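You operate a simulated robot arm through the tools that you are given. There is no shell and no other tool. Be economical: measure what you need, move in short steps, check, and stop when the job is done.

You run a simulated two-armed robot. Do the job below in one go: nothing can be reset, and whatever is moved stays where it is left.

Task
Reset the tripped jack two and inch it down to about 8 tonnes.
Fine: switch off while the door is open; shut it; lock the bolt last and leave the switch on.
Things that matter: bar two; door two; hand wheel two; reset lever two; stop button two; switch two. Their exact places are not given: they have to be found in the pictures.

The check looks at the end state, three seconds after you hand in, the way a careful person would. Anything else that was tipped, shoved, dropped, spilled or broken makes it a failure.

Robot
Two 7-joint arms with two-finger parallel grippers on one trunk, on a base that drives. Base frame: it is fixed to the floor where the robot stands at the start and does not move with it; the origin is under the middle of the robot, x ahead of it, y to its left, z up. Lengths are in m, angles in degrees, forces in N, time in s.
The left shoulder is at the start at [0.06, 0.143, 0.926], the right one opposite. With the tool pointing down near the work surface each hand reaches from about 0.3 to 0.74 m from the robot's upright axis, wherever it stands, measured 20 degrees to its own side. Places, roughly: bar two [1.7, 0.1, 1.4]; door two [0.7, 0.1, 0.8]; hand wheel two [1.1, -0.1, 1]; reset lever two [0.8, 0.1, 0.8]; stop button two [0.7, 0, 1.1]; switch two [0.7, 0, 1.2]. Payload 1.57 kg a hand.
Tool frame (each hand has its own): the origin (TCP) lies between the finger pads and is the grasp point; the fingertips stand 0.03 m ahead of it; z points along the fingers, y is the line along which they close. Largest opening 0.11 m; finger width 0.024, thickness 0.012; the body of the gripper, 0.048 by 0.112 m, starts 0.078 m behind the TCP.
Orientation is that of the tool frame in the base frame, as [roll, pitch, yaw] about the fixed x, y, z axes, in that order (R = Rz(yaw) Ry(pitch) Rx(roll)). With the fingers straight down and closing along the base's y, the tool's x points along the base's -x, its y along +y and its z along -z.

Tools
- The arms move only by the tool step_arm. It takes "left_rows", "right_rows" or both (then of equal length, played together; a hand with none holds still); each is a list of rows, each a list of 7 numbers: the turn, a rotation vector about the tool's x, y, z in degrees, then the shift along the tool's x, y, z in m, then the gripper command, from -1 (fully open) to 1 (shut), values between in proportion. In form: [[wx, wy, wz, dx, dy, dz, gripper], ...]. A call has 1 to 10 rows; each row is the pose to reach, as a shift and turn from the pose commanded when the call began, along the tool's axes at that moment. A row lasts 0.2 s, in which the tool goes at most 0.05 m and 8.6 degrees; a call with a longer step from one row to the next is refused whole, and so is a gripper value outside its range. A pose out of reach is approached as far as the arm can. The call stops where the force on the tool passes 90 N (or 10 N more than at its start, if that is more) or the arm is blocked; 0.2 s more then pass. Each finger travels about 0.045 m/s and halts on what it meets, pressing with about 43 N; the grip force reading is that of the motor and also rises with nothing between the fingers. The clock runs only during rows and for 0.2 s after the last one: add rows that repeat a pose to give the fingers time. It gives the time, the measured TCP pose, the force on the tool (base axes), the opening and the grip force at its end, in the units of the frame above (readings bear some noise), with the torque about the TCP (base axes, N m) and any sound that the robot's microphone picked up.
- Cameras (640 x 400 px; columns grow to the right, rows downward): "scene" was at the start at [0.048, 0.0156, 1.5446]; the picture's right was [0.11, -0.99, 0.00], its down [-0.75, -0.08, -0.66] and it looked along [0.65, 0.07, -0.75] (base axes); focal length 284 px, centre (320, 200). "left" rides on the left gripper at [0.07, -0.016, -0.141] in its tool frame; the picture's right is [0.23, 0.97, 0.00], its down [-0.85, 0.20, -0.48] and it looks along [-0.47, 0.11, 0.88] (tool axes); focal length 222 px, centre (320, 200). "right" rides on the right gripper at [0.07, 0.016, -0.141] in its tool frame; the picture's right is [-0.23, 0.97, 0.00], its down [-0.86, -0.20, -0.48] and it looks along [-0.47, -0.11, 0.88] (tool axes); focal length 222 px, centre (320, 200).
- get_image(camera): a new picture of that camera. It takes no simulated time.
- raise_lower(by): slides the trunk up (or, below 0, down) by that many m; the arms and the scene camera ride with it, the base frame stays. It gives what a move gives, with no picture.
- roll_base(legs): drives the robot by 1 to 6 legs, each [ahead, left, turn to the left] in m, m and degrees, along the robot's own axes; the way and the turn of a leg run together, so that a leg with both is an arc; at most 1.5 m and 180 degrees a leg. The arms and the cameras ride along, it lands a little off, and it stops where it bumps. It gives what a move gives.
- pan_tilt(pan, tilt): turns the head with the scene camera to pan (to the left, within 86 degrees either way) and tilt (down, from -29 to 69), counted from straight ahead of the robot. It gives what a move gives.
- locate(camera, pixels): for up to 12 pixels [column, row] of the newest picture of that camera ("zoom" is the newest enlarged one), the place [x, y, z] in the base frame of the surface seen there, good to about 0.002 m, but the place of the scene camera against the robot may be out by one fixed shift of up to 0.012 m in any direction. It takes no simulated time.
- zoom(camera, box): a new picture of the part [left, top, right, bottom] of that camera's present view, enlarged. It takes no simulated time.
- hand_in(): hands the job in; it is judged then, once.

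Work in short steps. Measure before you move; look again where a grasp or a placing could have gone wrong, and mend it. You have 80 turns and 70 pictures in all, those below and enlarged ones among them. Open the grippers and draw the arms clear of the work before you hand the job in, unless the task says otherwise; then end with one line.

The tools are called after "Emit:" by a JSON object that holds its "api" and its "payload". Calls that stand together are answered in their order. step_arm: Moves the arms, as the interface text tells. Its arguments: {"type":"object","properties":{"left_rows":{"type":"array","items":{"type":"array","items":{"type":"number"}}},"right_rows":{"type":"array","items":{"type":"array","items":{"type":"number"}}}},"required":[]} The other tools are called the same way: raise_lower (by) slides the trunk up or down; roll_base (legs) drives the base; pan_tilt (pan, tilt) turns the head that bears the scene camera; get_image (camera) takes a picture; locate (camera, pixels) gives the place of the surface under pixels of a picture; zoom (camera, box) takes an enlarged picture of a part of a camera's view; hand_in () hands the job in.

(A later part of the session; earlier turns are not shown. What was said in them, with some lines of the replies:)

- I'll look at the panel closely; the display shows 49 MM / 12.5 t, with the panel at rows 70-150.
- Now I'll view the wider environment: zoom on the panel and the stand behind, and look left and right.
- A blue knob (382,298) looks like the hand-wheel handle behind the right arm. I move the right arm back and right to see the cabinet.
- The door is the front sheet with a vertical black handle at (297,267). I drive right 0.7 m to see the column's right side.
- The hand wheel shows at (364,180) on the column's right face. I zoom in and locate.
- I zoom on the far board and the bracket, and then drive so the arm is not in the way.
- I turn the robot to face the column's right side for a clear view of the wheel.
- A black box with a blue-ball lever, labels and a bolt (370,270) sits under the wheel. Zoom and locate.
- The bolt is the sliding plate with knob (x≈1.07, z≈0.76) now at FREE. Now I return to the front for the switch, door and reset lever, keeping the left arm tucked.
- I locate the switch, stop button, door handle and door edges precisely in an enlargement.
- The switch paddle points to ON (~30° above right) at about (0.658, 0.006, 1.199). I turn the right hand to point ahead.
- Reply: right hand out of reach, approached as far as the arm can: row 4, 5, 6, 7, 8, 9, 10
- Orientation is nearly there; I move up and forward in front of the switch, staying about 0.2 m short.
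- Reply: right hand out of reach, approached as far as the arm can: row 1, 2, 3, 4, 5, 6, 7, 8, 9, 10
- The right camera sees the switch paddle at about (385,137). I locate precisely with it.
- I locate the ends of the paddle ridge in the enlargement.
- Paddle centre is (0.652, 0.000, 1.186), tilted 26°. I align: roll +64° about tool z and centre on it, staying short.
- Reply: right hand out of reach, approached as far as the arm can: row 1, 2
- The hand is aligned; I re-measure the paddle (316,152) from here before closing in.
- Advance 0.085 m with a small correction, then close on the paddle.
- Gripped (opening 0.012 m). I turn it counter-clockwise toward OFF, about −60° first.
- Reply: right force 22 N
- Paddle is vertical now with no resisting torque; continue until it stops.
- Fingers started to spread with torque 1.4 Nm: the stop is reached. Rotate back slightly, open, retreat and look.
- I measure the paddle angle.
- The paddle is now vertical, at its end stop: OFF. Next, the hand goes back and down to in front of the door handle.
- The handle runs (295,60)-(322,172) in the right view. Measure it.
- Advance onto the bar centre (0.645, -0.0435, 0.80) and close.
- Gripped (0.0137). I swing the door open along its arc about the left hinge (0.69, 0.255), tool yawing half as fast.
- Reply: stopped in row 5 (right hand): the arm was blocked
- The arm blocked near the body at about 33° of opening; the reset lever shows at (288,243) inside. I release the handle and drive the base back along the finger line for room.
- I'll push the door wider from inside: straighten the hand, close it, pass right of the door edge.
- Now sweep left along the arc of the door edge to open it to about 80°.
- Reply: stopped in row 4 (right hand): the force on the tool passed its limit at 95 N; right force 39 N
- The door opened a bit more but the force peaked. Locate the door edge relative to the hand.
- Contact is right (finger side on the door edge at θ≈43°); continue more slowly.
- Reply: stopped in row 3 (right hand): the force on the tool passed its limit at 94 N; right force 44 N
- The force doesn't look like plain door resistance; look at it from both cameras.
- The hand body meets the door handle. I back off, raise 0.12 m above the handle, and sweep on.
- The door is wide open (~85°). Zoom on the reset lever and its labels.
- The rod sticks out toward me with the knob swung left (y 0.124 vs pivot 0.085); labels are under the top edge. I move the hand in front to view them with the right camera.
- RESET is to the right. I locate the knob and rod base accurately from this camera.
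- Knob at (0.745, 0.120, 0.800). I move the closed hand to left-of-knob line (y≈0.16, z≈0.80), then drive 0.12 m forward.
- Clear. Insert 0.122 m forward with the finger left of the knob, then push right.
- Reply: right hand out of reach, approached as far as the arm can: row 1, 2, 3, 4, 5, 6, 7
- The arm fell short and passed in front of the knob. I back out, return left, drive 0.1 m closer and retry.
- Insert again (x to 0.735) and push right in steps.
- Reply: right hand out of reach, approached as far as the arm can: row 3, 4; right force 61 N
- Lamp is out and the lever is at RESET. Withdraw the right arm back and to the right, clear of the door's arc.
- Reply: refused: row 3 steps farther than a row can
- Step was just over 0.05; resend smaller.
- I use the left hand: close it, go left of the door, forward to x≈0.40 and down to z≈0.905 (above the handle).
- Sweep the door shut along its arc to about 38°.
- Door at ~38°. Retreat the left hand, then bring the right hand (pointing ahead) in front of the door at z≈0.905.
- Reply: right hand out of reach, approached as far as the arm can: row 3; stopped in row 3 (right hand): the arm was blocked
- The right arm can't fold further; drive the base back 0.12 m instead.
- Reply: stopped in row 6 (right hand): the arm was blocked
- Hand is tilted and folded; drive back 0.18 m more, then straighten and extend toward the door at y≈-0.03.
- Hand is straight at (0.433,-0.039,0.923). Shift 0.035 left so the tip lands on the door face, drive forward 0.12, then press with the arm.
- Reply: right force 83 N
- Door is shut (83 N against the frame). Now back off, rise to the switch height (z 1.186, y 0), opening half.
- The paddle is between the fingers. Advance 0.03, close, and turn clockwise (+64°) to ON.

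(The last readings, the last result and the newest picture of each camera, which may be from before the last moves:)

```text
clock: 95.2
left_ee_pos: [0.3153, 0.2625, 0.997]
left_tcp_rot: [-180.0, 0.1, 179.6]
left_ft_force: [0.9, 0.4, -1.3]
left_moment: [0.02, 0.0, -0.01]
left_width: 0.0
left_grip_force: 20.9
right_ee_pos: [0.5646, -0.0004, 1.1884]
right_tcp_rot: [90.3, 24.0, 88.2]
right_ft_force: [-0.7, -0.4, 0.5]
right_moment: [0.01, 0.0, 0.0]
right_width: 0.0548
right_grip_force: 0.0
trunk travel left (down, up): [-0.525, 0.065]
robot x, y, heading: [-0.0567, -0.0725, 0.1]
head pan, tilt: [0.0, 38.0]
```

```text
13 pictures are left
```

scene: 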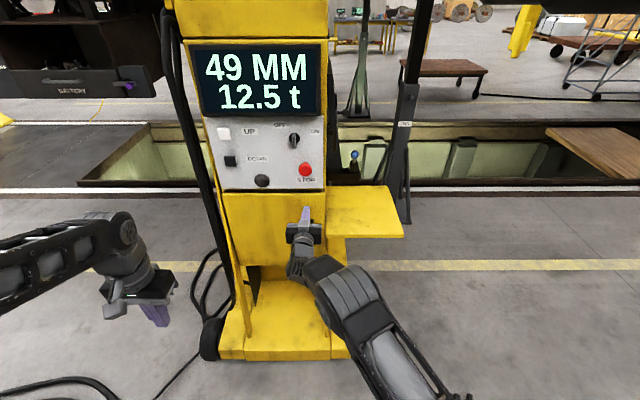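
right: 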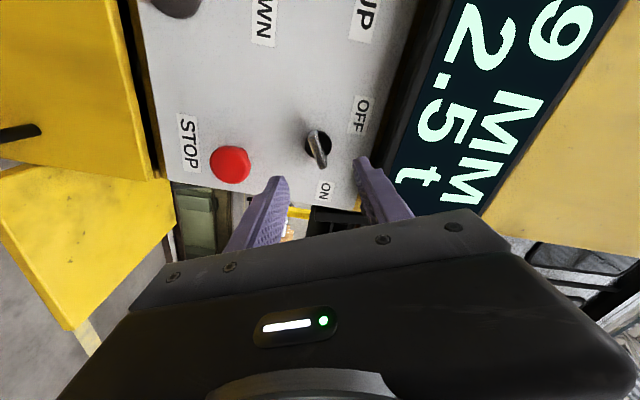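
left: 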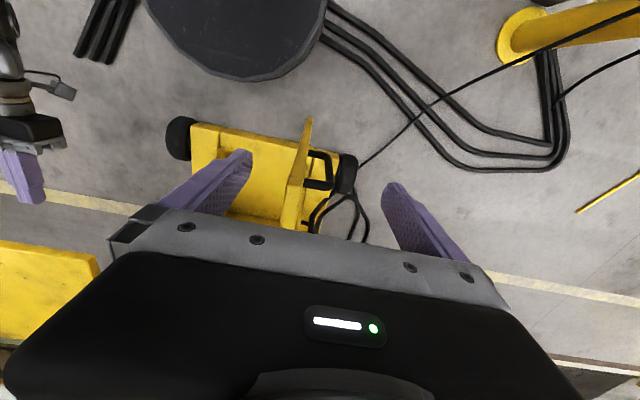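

Switch is ON. Now I bring the closed right fingertips in front of the DOWN button (about y 0.20, z 1.112) to inch with short taps, and look.

Emit:
{"api": "step_arm", "payload": {"right_rows": [[0, 0, 0, 0.035, 0.003, 0, 1], [0, 0, 0, 0.075, 0.006, 0, 1], [0, 0, 0, 0.115, 0.009, 0, 1], [0, 0, 0, 0.155, 0.012, 0, 1], [0, 0, 0, 0.19, 0.015, 0, 1], [0, 0, 0, 0.212, 0.015, 0, 1]]}}

Emit:
{"api": "get_image", "payload": {"camera": "right"}}

```text
clock: 96.4
left_ee_pos: [0.3182, 0.2796, 0.9952]
left_tcp_rot: [179.2, 0.6, -177.9]
left_ft_force: [2.5, 5.6, -0.8]
left_moment: [-0.68, 0.41, 0.26]
left_width: 0.0003
left_grip_force: 21.2
right_ee_pos: [0.5754, 0.1755, 1.1307]
right_tcp_rot: [90.1, 23.8, 87.9]
right_ft_force: [-0.2, -0.1, 0.9]
right_moment: [0.05, 0.04, 0.0]
right_width: 0.0
right_grip_force: 21.8
trunk travel left (down, up): [-0.525, 0.065]
robot x, y, heading: [-0.0605, -0.069, -0.2]
head pan, tilt: [0.0, 38.0]
stopped in row 6 (left hand): the force on the tool passed its limit at 125 N (the readings are from after the stop); the commanded pose is now the measured one
```

```text
12 pictures are left
```

right: 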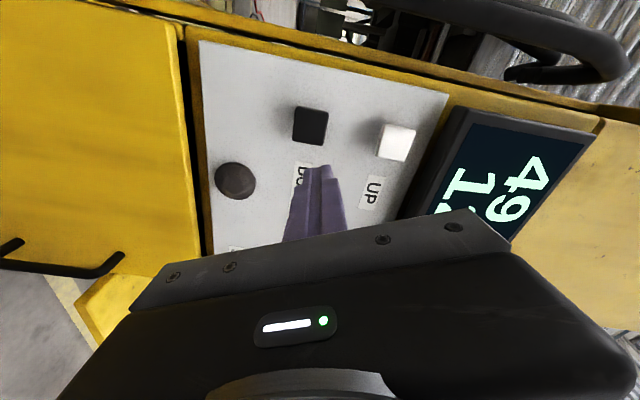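

The right forearm touched the left hand; I move the left hand 0.15 m left, and locate the DOWN button (311,126).

Emit:
{"api": "step_arm", "payload": {"left_rows": [[0, 0, 0, 0, 0.04, 0, 1], [0, 0, 0, 0, 0.08, 0, 1], [0, 0, 0, 0, 0.12, 0, 1], [0, 0, 0, 0, 0.15, 0, 1]]}}

Emit:
{"api": "locate", "payload": {"camera": "right", "pixels": [[308, 124], [300, 130], [318, 118], [396, 143], [320, 172], [280, 90]]}}

```text
clock: 97.4
left_ee_pos: [0.3111, 0.4297, 0.9973]
left_tcp_rot: [179.2, 0.6, -178.1]
left_ft_force: [0.5, -0.1, -0.1]
left_moment: [0.01, -0.01, 0.03]
left_width: 0.0001
left_grip_force: 21.7
right_ee_pos: [0.5767, 0.1774, 1.1299]
right_tcp_rot: [90.1, 23.8, 87.9]
right_ft_force: [0.3, 0.5, 0.2]
right_moment: [0.03, -0.01, -0.01]
right_width: 0.0
right_grip_force: 21.5
trunk travel left (down, up): [-0.525, 0.065]
robot x, y, heading: [-0.0555, -0.0701, -0.0]
head pan, tilt: [0.0, 38.0]
```

```text
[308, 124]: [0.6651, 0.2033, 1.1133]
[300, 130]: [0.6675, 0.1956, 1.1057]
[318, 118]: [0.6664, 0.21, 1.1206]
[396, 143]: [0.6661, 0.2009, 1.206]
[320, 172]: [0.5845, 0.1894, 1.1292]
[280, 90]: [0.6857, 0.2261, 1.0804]
```

DOWN centre (0.665,0.2025,1.113). A single brief tap, then read the display.

Emit:
{"api": "step_arm", "payload": {"right_rows": [[0, 0, 0, 0.031, -0.004, 0.02, 1], [0, 0, 0, 0.031, -0.004, 0.05, 1], [0, 0, 0, 0.031, -0.004, 0.068, 1], [0, 0, 0, 0.031, -0.004, 0.04, 1], [0, 0, 0, 0.031, -0.004, 0.03, 1]]}}

Emit:
{"api": "get_image", "payload": {"camera": "scene"}}

```text
clock: 98.6
left_ee_pos: [0.3115, 0.4302, 0.9976]
left_tcp_rot: [179.2, 0.6, -178.1]
left_ft_force: [-0.1, -0.4, 0.1]
left_moment: [-0.02, 0.03, 0.01]
left_width: 0.0
left_grip_force: 21.4
right_ee_pos: [0.6058, 0.2039, 1.1139]
right_tcp_rot: [90.2, 23.7, 87.9]
right_ft_force: [0.1, 0.6, -0.1]
right_moment: [-0.02, 0.01, 0.0]
right_width: 0.0
right_grip_force: 21.4
trunk travel left (down, up): [-0.525, 0.065]
robot x, y, heading: [-0.0609, -0.0692, 0.1]
head pan, tilt: [0.0, 38.0]
```

```text
11 pictures are left
```

scene: 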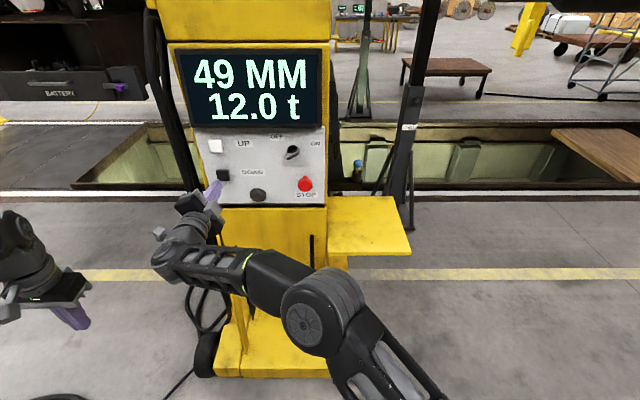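

It works: 12.5 → 12.0 t. A longer press with two extra holding rows.

Emit:
{"api": "step_arm", "payload": {"right_rows": [[0, 0, 0, 0, 0, 0.02, 1], [0, 0, 0, 0, 0, 0.038, 1], [0, 0, 0, 0, 0, 0.038, 1], [0, 0, 0, 0, 0, 0.038, 1], [0, 0, 0, 0, 0, 0.01, 1], [0, 0, 0, 0, 0, 0, 1]]}}

Emit:
{"api": "zoom", "payload": {"camera": "scene", "box": [170, 40, 330, 140]}}

```text
clock: 100.0
left_ee_pos: [0.3101, 0.4291, 0.9977]
left_tcp_rot: [179.2, 0.6, -178.1]
left_ft_force: [0.4, 0.1, 0.0]
left_moment: [-0.02, -0.02, -0.02]
left_width: 0.0
left_grip_force: 20.9
right_ee_pos: [0.6083, 0.2026, 1.1139]
right_tcp_rot: [90.0, 23.7, 87.9]
right_ft_force: [0.2, 0.0, -0.4]
right_moment: [0.01, 0.02, 0.01]
right_width: 0.0
right_grip_force: 21.7
trunk travel left (down, up): [-0.525, 0.065]
robot x, y, heading: [-0.0592, -0.0708, -0.1]
head pan, tilt: [0.0, 38.0]
```

```text
4.00 times, centred on (250, 90) of scene
```

zoom: 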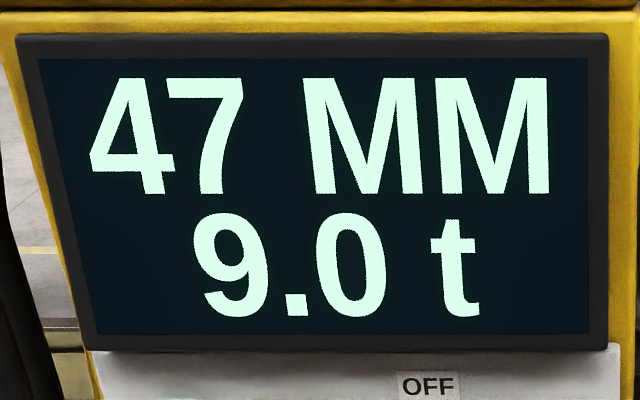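

9.0 t now. Two short taps like the first (≈0.5 t each).

Emit:
{"api": "step_arm", "payload": {"right_rows": [[0, 0, 0, 0, 0, 0.02, 1], [0, 0, 0, 0, 0, 0.038, 1], [0, 0, 0, 0, 0, 0.01, 1], [0, 0, 0, 0, 0, 0, 1]]}}

Emit:
{"api": "zoom", "payload": {"camera": "scene", "box": [170, 40, 330, 140]}}

```text
clock: 101.0
left_ee_pos: [0.3106, 0.4295, 0.9968]
left_tcp_rot: [179.2, 0.7, -178.1]
left_ft_force: [0.7, -0.3, -0.1]
left_moment: [-0.01, 0.01, -0.01]
left_width: 0.0001
left_grip_force: 21.9
right_ee_pos: [0.6057, 0.203, 1.1142]
right_tcp_rot: [90.1, 23.7, 87.9]
right_ft_force: [-0.6, -0.2, 0.5]
right_moment: [-0.01, 0.0, -0.01]
right_width: 0.0
right_grip_force: 21.4
trunk travel left (down, up): [-0.525, 0.065]
robot x, y, heading: [-0.0595, -0.0713, -0.3]
head pan, tilt: [0.0, 38.0]
```

```text
4.00 times, centred on (250, 90) of scene
```

zoom: 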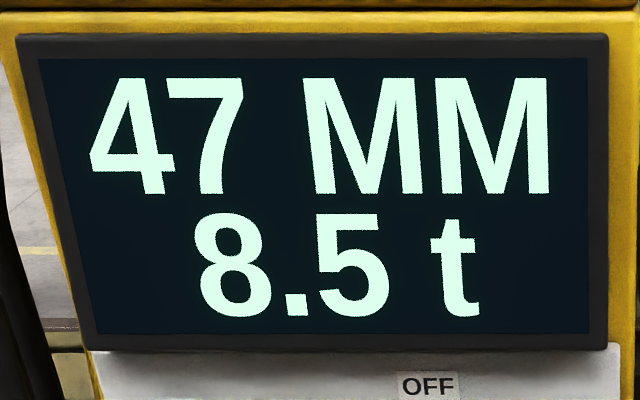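

8.5 t; one more tap, then pull back.

Emit:
{"api": "step_arm", "payload": {"right_rows": [[0, 0, 0, 0, 0, 0.02, 1], [0, 0, 0, 0, 0, 0.038, 1], [0, 0, 0, 0, 0, 0.01, 1], [0, 0, 0, 0, 0, -0.03, 1]]}}

Emit:
{"api": "zoom", "payload": {"camera": "scene", "box": [170, 40, 410, 190]}}

```text
clock: 102.0
left_ee_pos: [0.3104, 0.4298, 0.9976]
left_tcp_rot: [179.3, 0.7, -178.1]
left_ft_force: [-0.7, -0.3, -0.8]
left_moment: [0.01, -0.02, -0.01]
left_width: 0.0
left_grip_force: 21.2
right_ee_pos: [0.5728, 0.2026, 1.1164]
right_tcp_rot: [90.0, 23.6, 87.9]
right_ft_force: [-0.4, 0.0, -0.2]
right_moment: [0.01, -0.02, -0.02]
right_width: 0.0
right_grip_force: 21.2
trunk travel left (down, up): [-0.525, 0.065]
robot x, y, heading: [-0.0609, -0.0664, -0.2]
head pan, tilt: [0.0, 38.0]
```

```text
2.67 times, centred on (290, 115) of scene
```

zoom: 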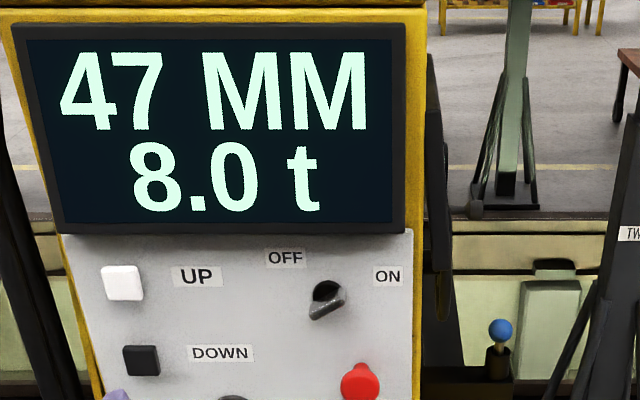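

8.0 t and switch ON. Next is the bolt: tuck the right arm (straightening its roll) for the drive to the right side.

Emit:
{"api": "step_arm", "payload": {"right_rows": [[0, 0, 0, -0.02, -0.01, -0.03, 1], [0, 0, -8, -0.06, -0.03, -0.05, 1], [0, 0, -16, -0.1, -0.047, -0.06, 1], [0, 0, -24, -0.14, -0.064, -0.06, 1], [0, 0, -32, -0.18, -0.081, -0.06, 1], [0, 0, -40, -0.22, -0.098, -0.06, 1], [0, 0, -48, -0.26, -0.115, -0.06, 1], [0, 0, -56, -0.3, -0.132, -0.06, 1], [0, 0, -62, -0.34, -0.149, -0.06, 1], [0, 0, -66, -0.366, -0.16, -0.06, 1]]}}

Emit:
{"api": "roll_base", "payload": {"legs": [[-0.1, 0, 0], [0, -0.9, 0], [1.1, 0, 0]]}}

```text
clock: 104.2
left_ee_pos: [0.3105, 0.4289, 0.9975]
left_tcp_rot: [179.3, 0.6, -178.2]
left_ft_force: [0.9, 0.5, 0.1]
left_moment: [0.03, -0.01, 0.03]
left_width: 0.0001
left_grip_force: 20.9
right_ee_pos: [0.503, -0.1968, 1.1155]
right_tcp_rot: [115.8, 89.8, 113.9]
right_ft_force: [0.5, -0.5, -0.1]
right_moment: [0.01, -0.01, 0.02]
right_width: 0.0
right_grip_force: 21.4
trunk travel left (down, up): [-0.525, 0.065]
robot x, y, heading: [-0.0578, -0.0674, -0.0]
head pan, tilt: [0.0, 38.0]
```

```text
clock: 115.0
left_ee_pos: [1.3018, -0.4647, 0.9973]
left_tcp_rot: [179.2, 0.7, -177.5]
left_ft_force: [0.5, 0.5, -0.5]
left_moment: [-0.03, 0.01, -0.01]
left_width: 0.0
left_grip_force: 21.1
right_ee_pos: [1.5022, -1.088, 1.1143]
right_tcp_rot: [109.1, 89.7, 107.7]
right_ft_force: [0.0, 0.0, 0.6]
right_moment: [0.0, -0.02, 0.01]
right_width: 0.0002
right_grip_force: 21.1
trunk travel left (down, up): [-0.525, 0.065]
robot x, y, heading: [0.9383, -0.9691, 0.6]
head pan, tilt: [0.0, 38.0]
```

I pull the left hand in slightly, then turn left 90° to face the bolt and look.

Emit:
{"api": "step_arm", "payload": {"left_rows": [[0, 0, 0, 0.04, -0.02, 0, 1], [0, 0, 0, 0.08, -0.04, 0, 1]]}}

Emit:
{"api": "roll_base", "payload": {"legs": [[0, 0, 89.4]]}}

Emit:
{"api": "get_image", "payload": {"camera": "scene"}}

```text
clock: 115.6
left_ee_pos: [1.2239, -0.5107, 0.9972]
left_tcp_rot: [179.2, 0.6, -177.5]
left_ft_force: [-0.8, -0.4, -0.6]
left_moment: [0.0, -0.01, 0.01]
left_width: 0.0
left_grip_force: 21.7
right_ee_pos: [1.5009, -1.0888, 1.1139]
right_tcp_rot: [96.9, 89.7, 95.5]
right_ft_force: [0.3, -0.6, 0.2]
right_moment: [0.01, 0.02, 0.05]
right_width: 0.0
right_grip_force: 21.4
trunk travel left (down, up): [-0.525, 0.065]
robot x, y, heading: [0.9391, -0.9682, 0.5]
head pan, tilt: [0.0, 38.0]
```

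```text
clock: 119.6
left_ee_pos: [0.5061, -0.6479, 0.9963]
left_tcp_rot: [179.3, 0.7, -91.9]
left_ft_force: [-1.0, 0.7, 0.4]
left_moment: [0.0, -0.01, -0.01]
left_width: 0.0
left_grip_force: 21.6
right_ee_pos: [1.1007, -0.4157, 1.1135]
right_tcp_rot: [105.5, 89.6, -170.4]
right_ft_force: [-0.4, 0.4, -0.9]
right_moment: [0.03, 0.0, 0.04]
right_width: 0.0003
right_grip_force: 21.6
trunk travel left (down, up): [-0.525, 0.065]
robot x, y, heading: [0.9386, -0.9691, 86.0]
head pan, tilt: [0.0, 38.0]
```

```text
7 pictures are left
```

scene: 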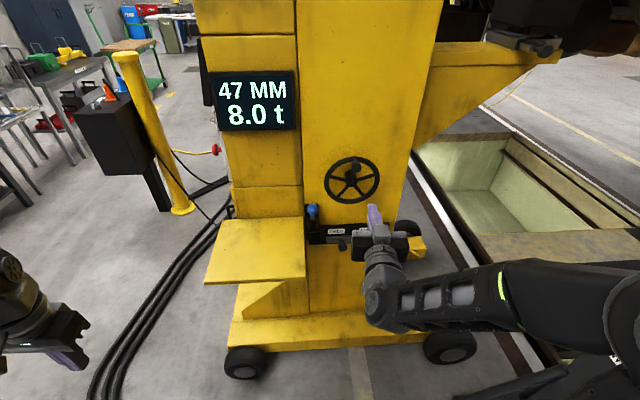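

Display still 8.0 t. Fine-turn 4° left and lower the right hand to z≈0.78 in front of the bolt, then view with the right camera.

Emit:
{"api": "roll_base", "payload": {"legs": [[0, 0, 4]]}}

Emit:
{"api": "step_arm", "payload": {"right_rows": [[0, 0, 0, 0.04, 0, -0.01, -0.2], [0, 0, 0, 0.085, 0, -0.01, -0.2], [0, 0, 0, 0.13, 0, -0.01, -0.2], [0, 0, 0, 0.175, 0, -0.01, -0.2], [0, 0, 0, 0.22, 0, -0.01, -0.2], [0, 0, 0, 0.265, 0, -0.01, -0.2], [0, 0, 0, 0.31, 0, -0.01, -0.2], [0, 0, 0, 0.335, 0, -0.01, -0.2]]}}

Emit:
{"api": "get_image", "payload": {"camera": "right"}}

```text
clock: 120.5
left_ee_pos: [0.4833, -0.6783, 0.9978]
left_tcp_rot: [179.2, 0.6, -87.8]
left_ft_force: [0.6, 0.4, -0.7]
left_moment: [0.01, -0.02, -0.02]
left_width: 0.0001
left_grip_force: 21.1
right_ee_pos: [1.0623, -0.406, 1.1144]
right_tcp_rot: [104.5, 89.6, -167.3]
right_ft_force: [0.3, 0.3, 0.4]
right_moment: [0.03, 0.0, 0.0]
right_width: 0.0003
right_grip_force: 21.3
trunk travel left (down, up): [-0.525, 0.065]
robot x, y, heading: [0.9367, -0.9641, 90.0]
head pan, tilt: [0.0, 38.0]
```

```text
clock: 122.3
left_ee_pos: [0.4836, -0.6795, 0.9958]
left_tcp_rot: [179.3, 0.6, -87.8]
left_ft_force: [-0.7, 0.5, -0.3]
left_moment: [0.02, -0.02, 0.0]
left_width: 0.0
left_grip_force: 21.3
right_ee_pos: [1.0624, -0.4165, 0.7798]
right_tcp_rot: [96.9, 89.8, -174.9]
right_ft_force: [0.0, -0.1, -0.1]
right_moment: [0.02, -0.05, 0.01]
right_width: 0.0662
right_grip_force: 0.0
trunk travel left (down, up): [-0.525, 0.065]
robot x, y, heading: [0.9378, -0.9672, 90.0]
head pan, tilt: [0.0, 38.0]
```

```text
6 pictures are left
```

right: 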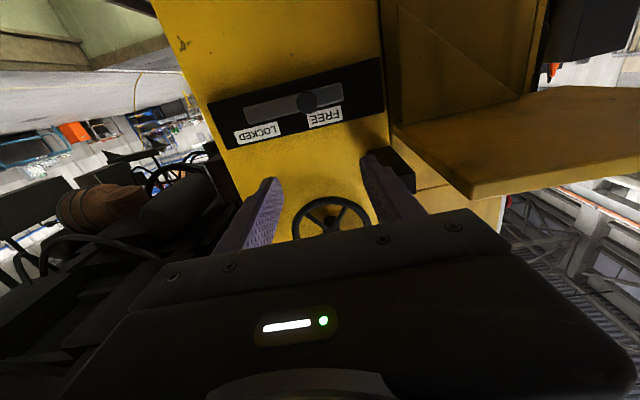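

The bolt knob is at (307,103), by FREE; LOCKED is to the image-left (robot's right). Locate.

Emit:
{"api": "locate", "payload": {"camera": "right", "pixels": [[307, 103], [302, 103], [312, 101], [325, 117], [262, 131], [255, 113], [338, 96], [330, 97], [390, 160], [280, 110]]}}

```text
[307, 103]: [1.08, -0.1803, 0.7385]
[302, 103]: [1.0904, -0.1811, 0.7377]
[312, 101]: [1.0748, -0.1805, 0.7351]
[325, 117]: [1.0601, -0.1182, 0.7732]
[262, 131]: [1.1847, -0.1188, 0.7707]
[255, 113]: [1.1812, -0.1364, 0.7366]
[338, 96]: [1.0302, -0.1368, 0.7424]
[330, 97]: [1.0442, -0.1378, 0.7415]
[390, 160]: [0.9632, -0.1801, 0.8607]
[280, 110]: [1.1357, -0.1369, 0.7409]
```

Knob front centre (1.082,-0.180,0.737). Drive 0.08 m closer, then lower and straddle the knob and close.

Emit:
{"api": "roll_base", "payload": {"legs": [[0.08, 0, 0]]}}

Emit:
{"api": "step_arm", "payload": {"right_rows": [[0, 0, 0, 0.02, -0.008, 0.0, -0.2], [0, 0, 0, 0.043, -0.015, 0.0, -0.2], [0, 0, 0, 0.043, -0.014, 0.04, -0.2], [0, 0, 0, 0.043, -0.014, 0.08, -0.2]]}}

Emit:
{"api": "get_image", "payload": {"camera": "right"}}

```text
clock: 123.4
left_ee_pos: [0.484, -0.5942, 0.9958]
left_tcp_rot: [179.3, 0.6, -87.9]
left_ft_force: [0.4, 0.4, 0.6]
left_moment: [-0.06, 0.01, -0.01]
left_width: 0.0
left_grip_force: 21.4
right_ee_pos: [1.0618, -0.3329, 0.7791]
right_tcp_rot: [119.3, 89.7, -152.5]
right_ft_force: [-0.3, 1.3, 0.1]
right_moment: [0.02, -0.02, 0.02]
right_width: 0.0659
right_grip_force: 0.0
trunk travel left (down, up): [-0.525, 0.065]
robot x, y, heading: [0.9396, -0.8844, 90.0]
head pan, tilt: [0.0, 38.0]
```

```text
clock: 124.4
left_ee_pos: [0.483, -0.596, 0.9967]
left_tcp_rot: [179.3, 0.6, -87.8]
left_ft_force: [-0.5, -0.4, -0.7]
left_moment: [0.02, 0.05, 0.0]
left_width: 0.0002
left_grip_force: 21.9
right_ee_pos: [1.0759, -0.2541, 0.7335]
right_tcp_rot: [102.0, 89.7, -169.9]
right_ft_force: [0.3, 0.6, 0.1]
right_moment: [0.0, 0.02, -0.03]
right_width: 0.0658
right_grip_force: 0.1
trunk travel left (down, up): [-0.525, 0.065]
robot x, y, heading: [0.9376, -0.8827, 90.2]
head pan, tilt: [0.0, 38.0]
```

```text
5 pictures are left
```

right: 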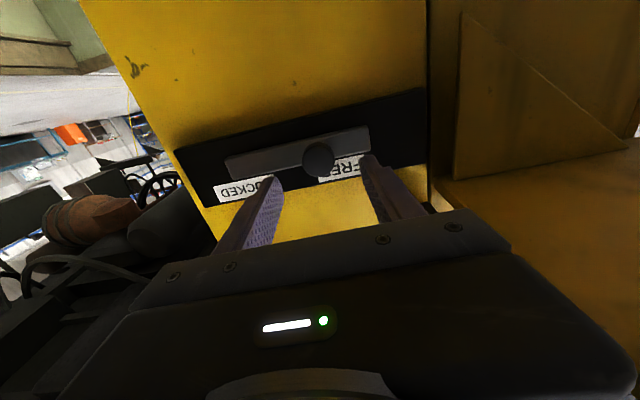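

Aligned around the knob (320,160). Advance 0.078 and close.

Emit:
{"api": "step_arm", "payload": {"right_rows": [[0, 0, 0, -0.003, -0.004, 0.04, -0.2], [0, 0, 0, -0.003, -0.004, 0.077, -0.2], [0, 0, 0, -0.003, -0.004, 0.077, 1], [0, 0, 0, -0.003, -0.004, 0.077, 1], [0, 0, 0, -0.003, -0.004, 0.077, 1], [0, 0, 0, -0.003, -0.004, 0.077, 1], [0, 0, 0, -0.003, -0.004, 0.077, 1]]}}

Emit:
{"api": "step_arm", "payload": {"right_rows": [[0, 0, 0, 0, -0.02, 0, 1], [0, 0, 0, 0, -0.04, 0, 1], [0, 0, 0, 0, -0.06, 0, 1], [0, 0, 0, 0, -0.08, 0, 1], [0, 0, 0, 0, -0.095, 0, 1], [0, 0, 0, 0, -0.11, 0, 1]]}}

```text
clock: 126.0
left_ee_pos: [0.4836, -0.5953, 0.9968]
left_tcp_rot: [179.3, 0.5, -87.8]
left_ft_force: [-0.6, -0.3, -1.2]
left_moment: [-0.03, -0.01, 0.0]
left_width: 0.0
left_grip_force: 20.8
right_ee_pos: [1.0836, -0.1782, 0.7384]
right_tcp_rot: [101.3, 89.7, -170.5]
right_ft_force: [-2.7, 3.9, -0.4]
right_moment: [-0.06, -0.04, 0.15]
right_width: 0.0333
right_grip_force: 41.5
trunk travel left (down, up): [-0.525, 0.065]
robot x, y, heading: [0.94, -0.8862, 90.1]
head pan, tilt: [0.0, 38.0]
```

```text
clock: 127.1
left_ee_pos: [0.4792, -0.6, 0.9981]
left_tcp_rot: [179.2, 0.6, -87.3]
left_ft_force: [0.1, 0.2, 0.8]
left_moment: [-0.01, 0.03, 0.02]
left_width: 0.0003
left_grip_force: 21.0
right_ee_pos: [1.1308, -0.1776, 0.7386]
right_tcp_rot: [102.5, 89.0, -165.3]
right_ft_force: [-21.3, -3.9, 1.0]
right_moment: [-0.1, 0.08, 0.67]
right_width: 0.033
right_grip_force: 41.2
trunk travel left (down, up): [-0.525, 0.065]
robot x, y, heading: [0.9378, -0.8851, 90.5]
head pan, tilt: [0.0, 38.0]
stopped in row 5 (right hand): the force on the tool passed its limit at 93 N (the readings are from after the stop); the commanded pose is now the measured one
```

The bolt slid about 0.05 m to a hard stop. Release, back off and look.

Emit:
{"api": "step_arm", "payload": {"right_rows": [[0, 0, 0, 0, 0, 0, -0.4], [0, 0, 0, 0, 0, 0, -0.4], [0, 0, 0, 0, 0, 0, -0.4], [0, 0, 0, 0, 0, 0, -0.4], [0, 0, 0, 0, 0, -0.04, -0.4], [0, 0, 0, 0, 0, -0.08, -0.4], [0, 0, 0, 0, 0, -0.11, -0.4]]}}

Emit:
{"api": "zoom", "payload": {"camera": "right", "box": [160, 60, 448, 240]}}

Emit:
{"api": "locate", "payload": {"camera": "zoom", "pixels": [[320, 200], [260, 210], [400, 190]]}}

```text
clock: 128.7
left_ee_pos: [0.4794, -0.5998, 0.9965]
left_tcp_rot: [179.3, 0.6, -87.3]
left_ft_force: [-0.5, -1.3, -0.4]
left_moment: [0.01, 0.0, 0.02]
left_width: 0.0001
left_grip_force: 21.2
right_ee_pos: [1.1406, -0.2876, 0.7406]
right_tcp_rot: [104.0, 89.1, -164.5]
right_ft_force: [0.1, 0.3, 0.0]
right_moment: [0.0, 0.03, -0.04]
right_width: 0.0766
right_grip_force: 0.0
trunk travel left (down, up): [-0.525, 0.065]
robot x, y, heading: [0.9383, -0.8883, 90.4]
head pan, tilt: [0.0, 38.0]
```

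```text
2.22 times, centred on (304, 150) of right
```

zoom: 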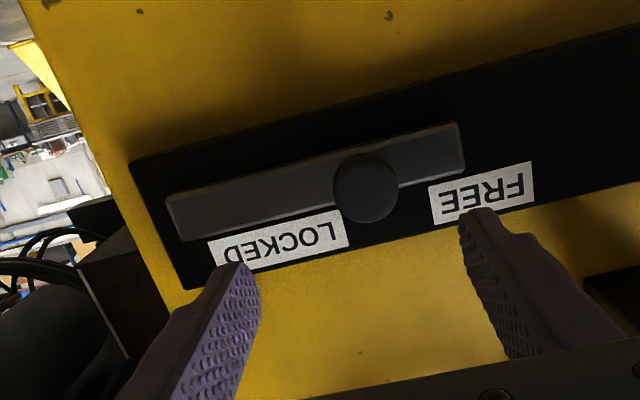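

```text
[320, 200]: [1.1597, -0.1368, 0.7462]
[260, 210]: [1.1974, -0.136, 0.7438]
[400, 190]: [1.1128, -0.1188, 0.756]
```

It sits at LOCKED with the plate near the rail end. I re-measure knob and plate end to be sure of full travel.

Emit:
{"api": "locate", "payload": {"camera": "zoom", "pixels": [[365, 188], [180, 218], [455, 150], [145, 200], [480, 195], [280, 240], [170, 190]]}}

```text
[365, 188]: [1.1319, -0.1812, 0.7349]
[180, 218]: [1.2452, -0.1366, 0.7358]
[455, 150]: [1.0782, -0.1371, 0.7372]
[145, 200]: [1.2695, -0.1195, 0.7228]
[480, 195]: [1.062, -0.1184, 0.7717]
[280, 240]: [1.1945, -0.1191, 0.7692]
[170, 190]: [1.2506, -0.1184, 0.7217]
```

Travel is exactly 50 mm. A confirming push: straddle again and press further toward LOCKED.

Emit:
{"api": "step_arm", "payload": {"right_rows": [[0, 0, 0, 0, 0.006, 0.04, -0.4], [0, 0, 0, 0, 0.006, 0.08, -0.4], [0, 0, 0, 0, 0.006, 0.106, -0.4], [0, 0, 0, 0, -0.01, 0.106, -0.4], [0, 0, 0, 0, -0.02, 0.106, -0.4], [0, 0, 0, 0, -0.03, 0.106, -0.4], [0, 0, 0, 0, -0.04, 0.106, -0.4], [0, 0, 0, 0, -0.05, 0.106, -0.4]]}}

```text
clock: 130.5
left_ee_pos: [0.4745, -0.6001, 0.9948]
left_tcp_rot: [179.5, 0.5, -87.2]
left_ft_force: [0.0, 0.4, -0.3]
left_moment: [-0.02, 0.02, -0.01]
left_width: 0.0
left_grip_force: 21.5
right_ee_pos: [1.1705, -0.178, 0.7385]
right_tcp_rot: [118.7, 89.0, -148.0]
right_ft_force: [-58.1, -2.4, -6.9]
right_moment: [0.6, -0.4, 0.91]
right_width: 0.11
right_grip_force: 18.9
trunk travel left (down, up): [-0.525, 0.065]
robot x, y, heading: [0.9379, -0.8834, 90.9]
head pan, tilt: [0.0, 38.0]
```

58 N with no further movement: the stop is confirmed. Relieve, withdraw, open both grippers and drive clear.

Emit:
{"api": "step_arm", "payload": {"right_rows": [[0, 0, 0, 0, 0.02, 0, -1], [0, 0, 0, 0, 0.038, 0, -1], [0, 0, 0, 0, 0.038, -0.04, -1], [0, 0, 0, 0, 0.038, -0.08, -1], [0, 0, 0, 0, 0.038, -0.12, -1], [0, 0, 0, 0, 0.038, -0.14, -1]], "left_rows": [[0, 0, 0, 0, 0, 0, -1], [0, 0, 0, 0, 0, 0, -1], [0, 0, 0, 0, 0, 0, -1], [0, 0, 0, 0, 0, 0, -1], [0, 0, 0, 0, 0, 0, -1], [0, 0, 0, 0, 0, 0, -1]]}}

Emit:
{"api": "roll_base", "payload": {"legs": [[-0.3, 0, 0]]}}

Emit:
{"api": "get_image", "payload": {"camera": "scene"}}

```text
clock: 131.9
left_ee_pos: [0.48, -0.5999, 0.9963]
left_tcp_rot: [179.3, 0.6, -87.4]
left_ft_force: [0.4, -0.1, 0.1]
left_moment: [0.04, -0.01, -0.01]
left_width: 0.1101
left_grip_force: 0.1
right_ee_pos: [1.1421, -0.3069, 0.7499]
right_tcp_rot: [131.5, 89.0, -137.4]
right_ft_force: [0.4, 0.5, 0.5]
right_moment: [0.02, -0.05, 0.01]
right_width: 0.1099
right_grip_force: 0.0
right hand out of reach, approached as far as the arm can: row 5, 6
trunk travel left (down, up): [-0.525, 0.065]
robot x, y, heading: [0.9355, -0.8864, 90.6]
head pan, tilt: [0.0, 38.0]
```

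```text
clock: 134.0
left_ee_pos: [0.4814, -0.9099, 0.997]
left_tcp_rot: [179.2, 0.6, -87.3]
left_ft_force: [-0.4, -0.7, 1.4]
left_moment: [0.04, 0.02, 0.03]
left_width: 0.11
left_grip_force: 0.1
right_ee_pos: [1.1416, -0.616, 0.7499]
right_tcp_rot: [131.5, 88.9, -137.5]
right_ft_force: [-0.4, -0.4, 0.2]
right_moment: [-0.02, 0.01, 0.0]
right_width: 0.1098
right_grip_force: 0.1
trunk travel left (down, up): [-0.525, 0.065]
robot x, y, heading: [0.9391, -1.1952, 90.7]
head pan, tilt: [0.0, 38.0]
```

```text
3 pictures are left
```

scene: 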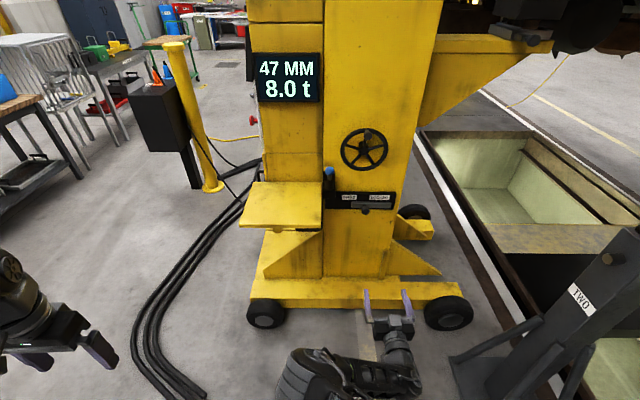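

The display reads 47 mm and 8.0 t, the bolt is at LOCKED, and both arms are clear with their grippers open. The door looked shut and the switch was at ON when last seen, so I'm handing in.

Emit:
{"api": "hand_in", "payload": {}}

```text
The job is handed in.
```

Jack two is reset and inched down to 8.0 t, with the door shut, the switch left on and the bolt locked last; the job is handed in.
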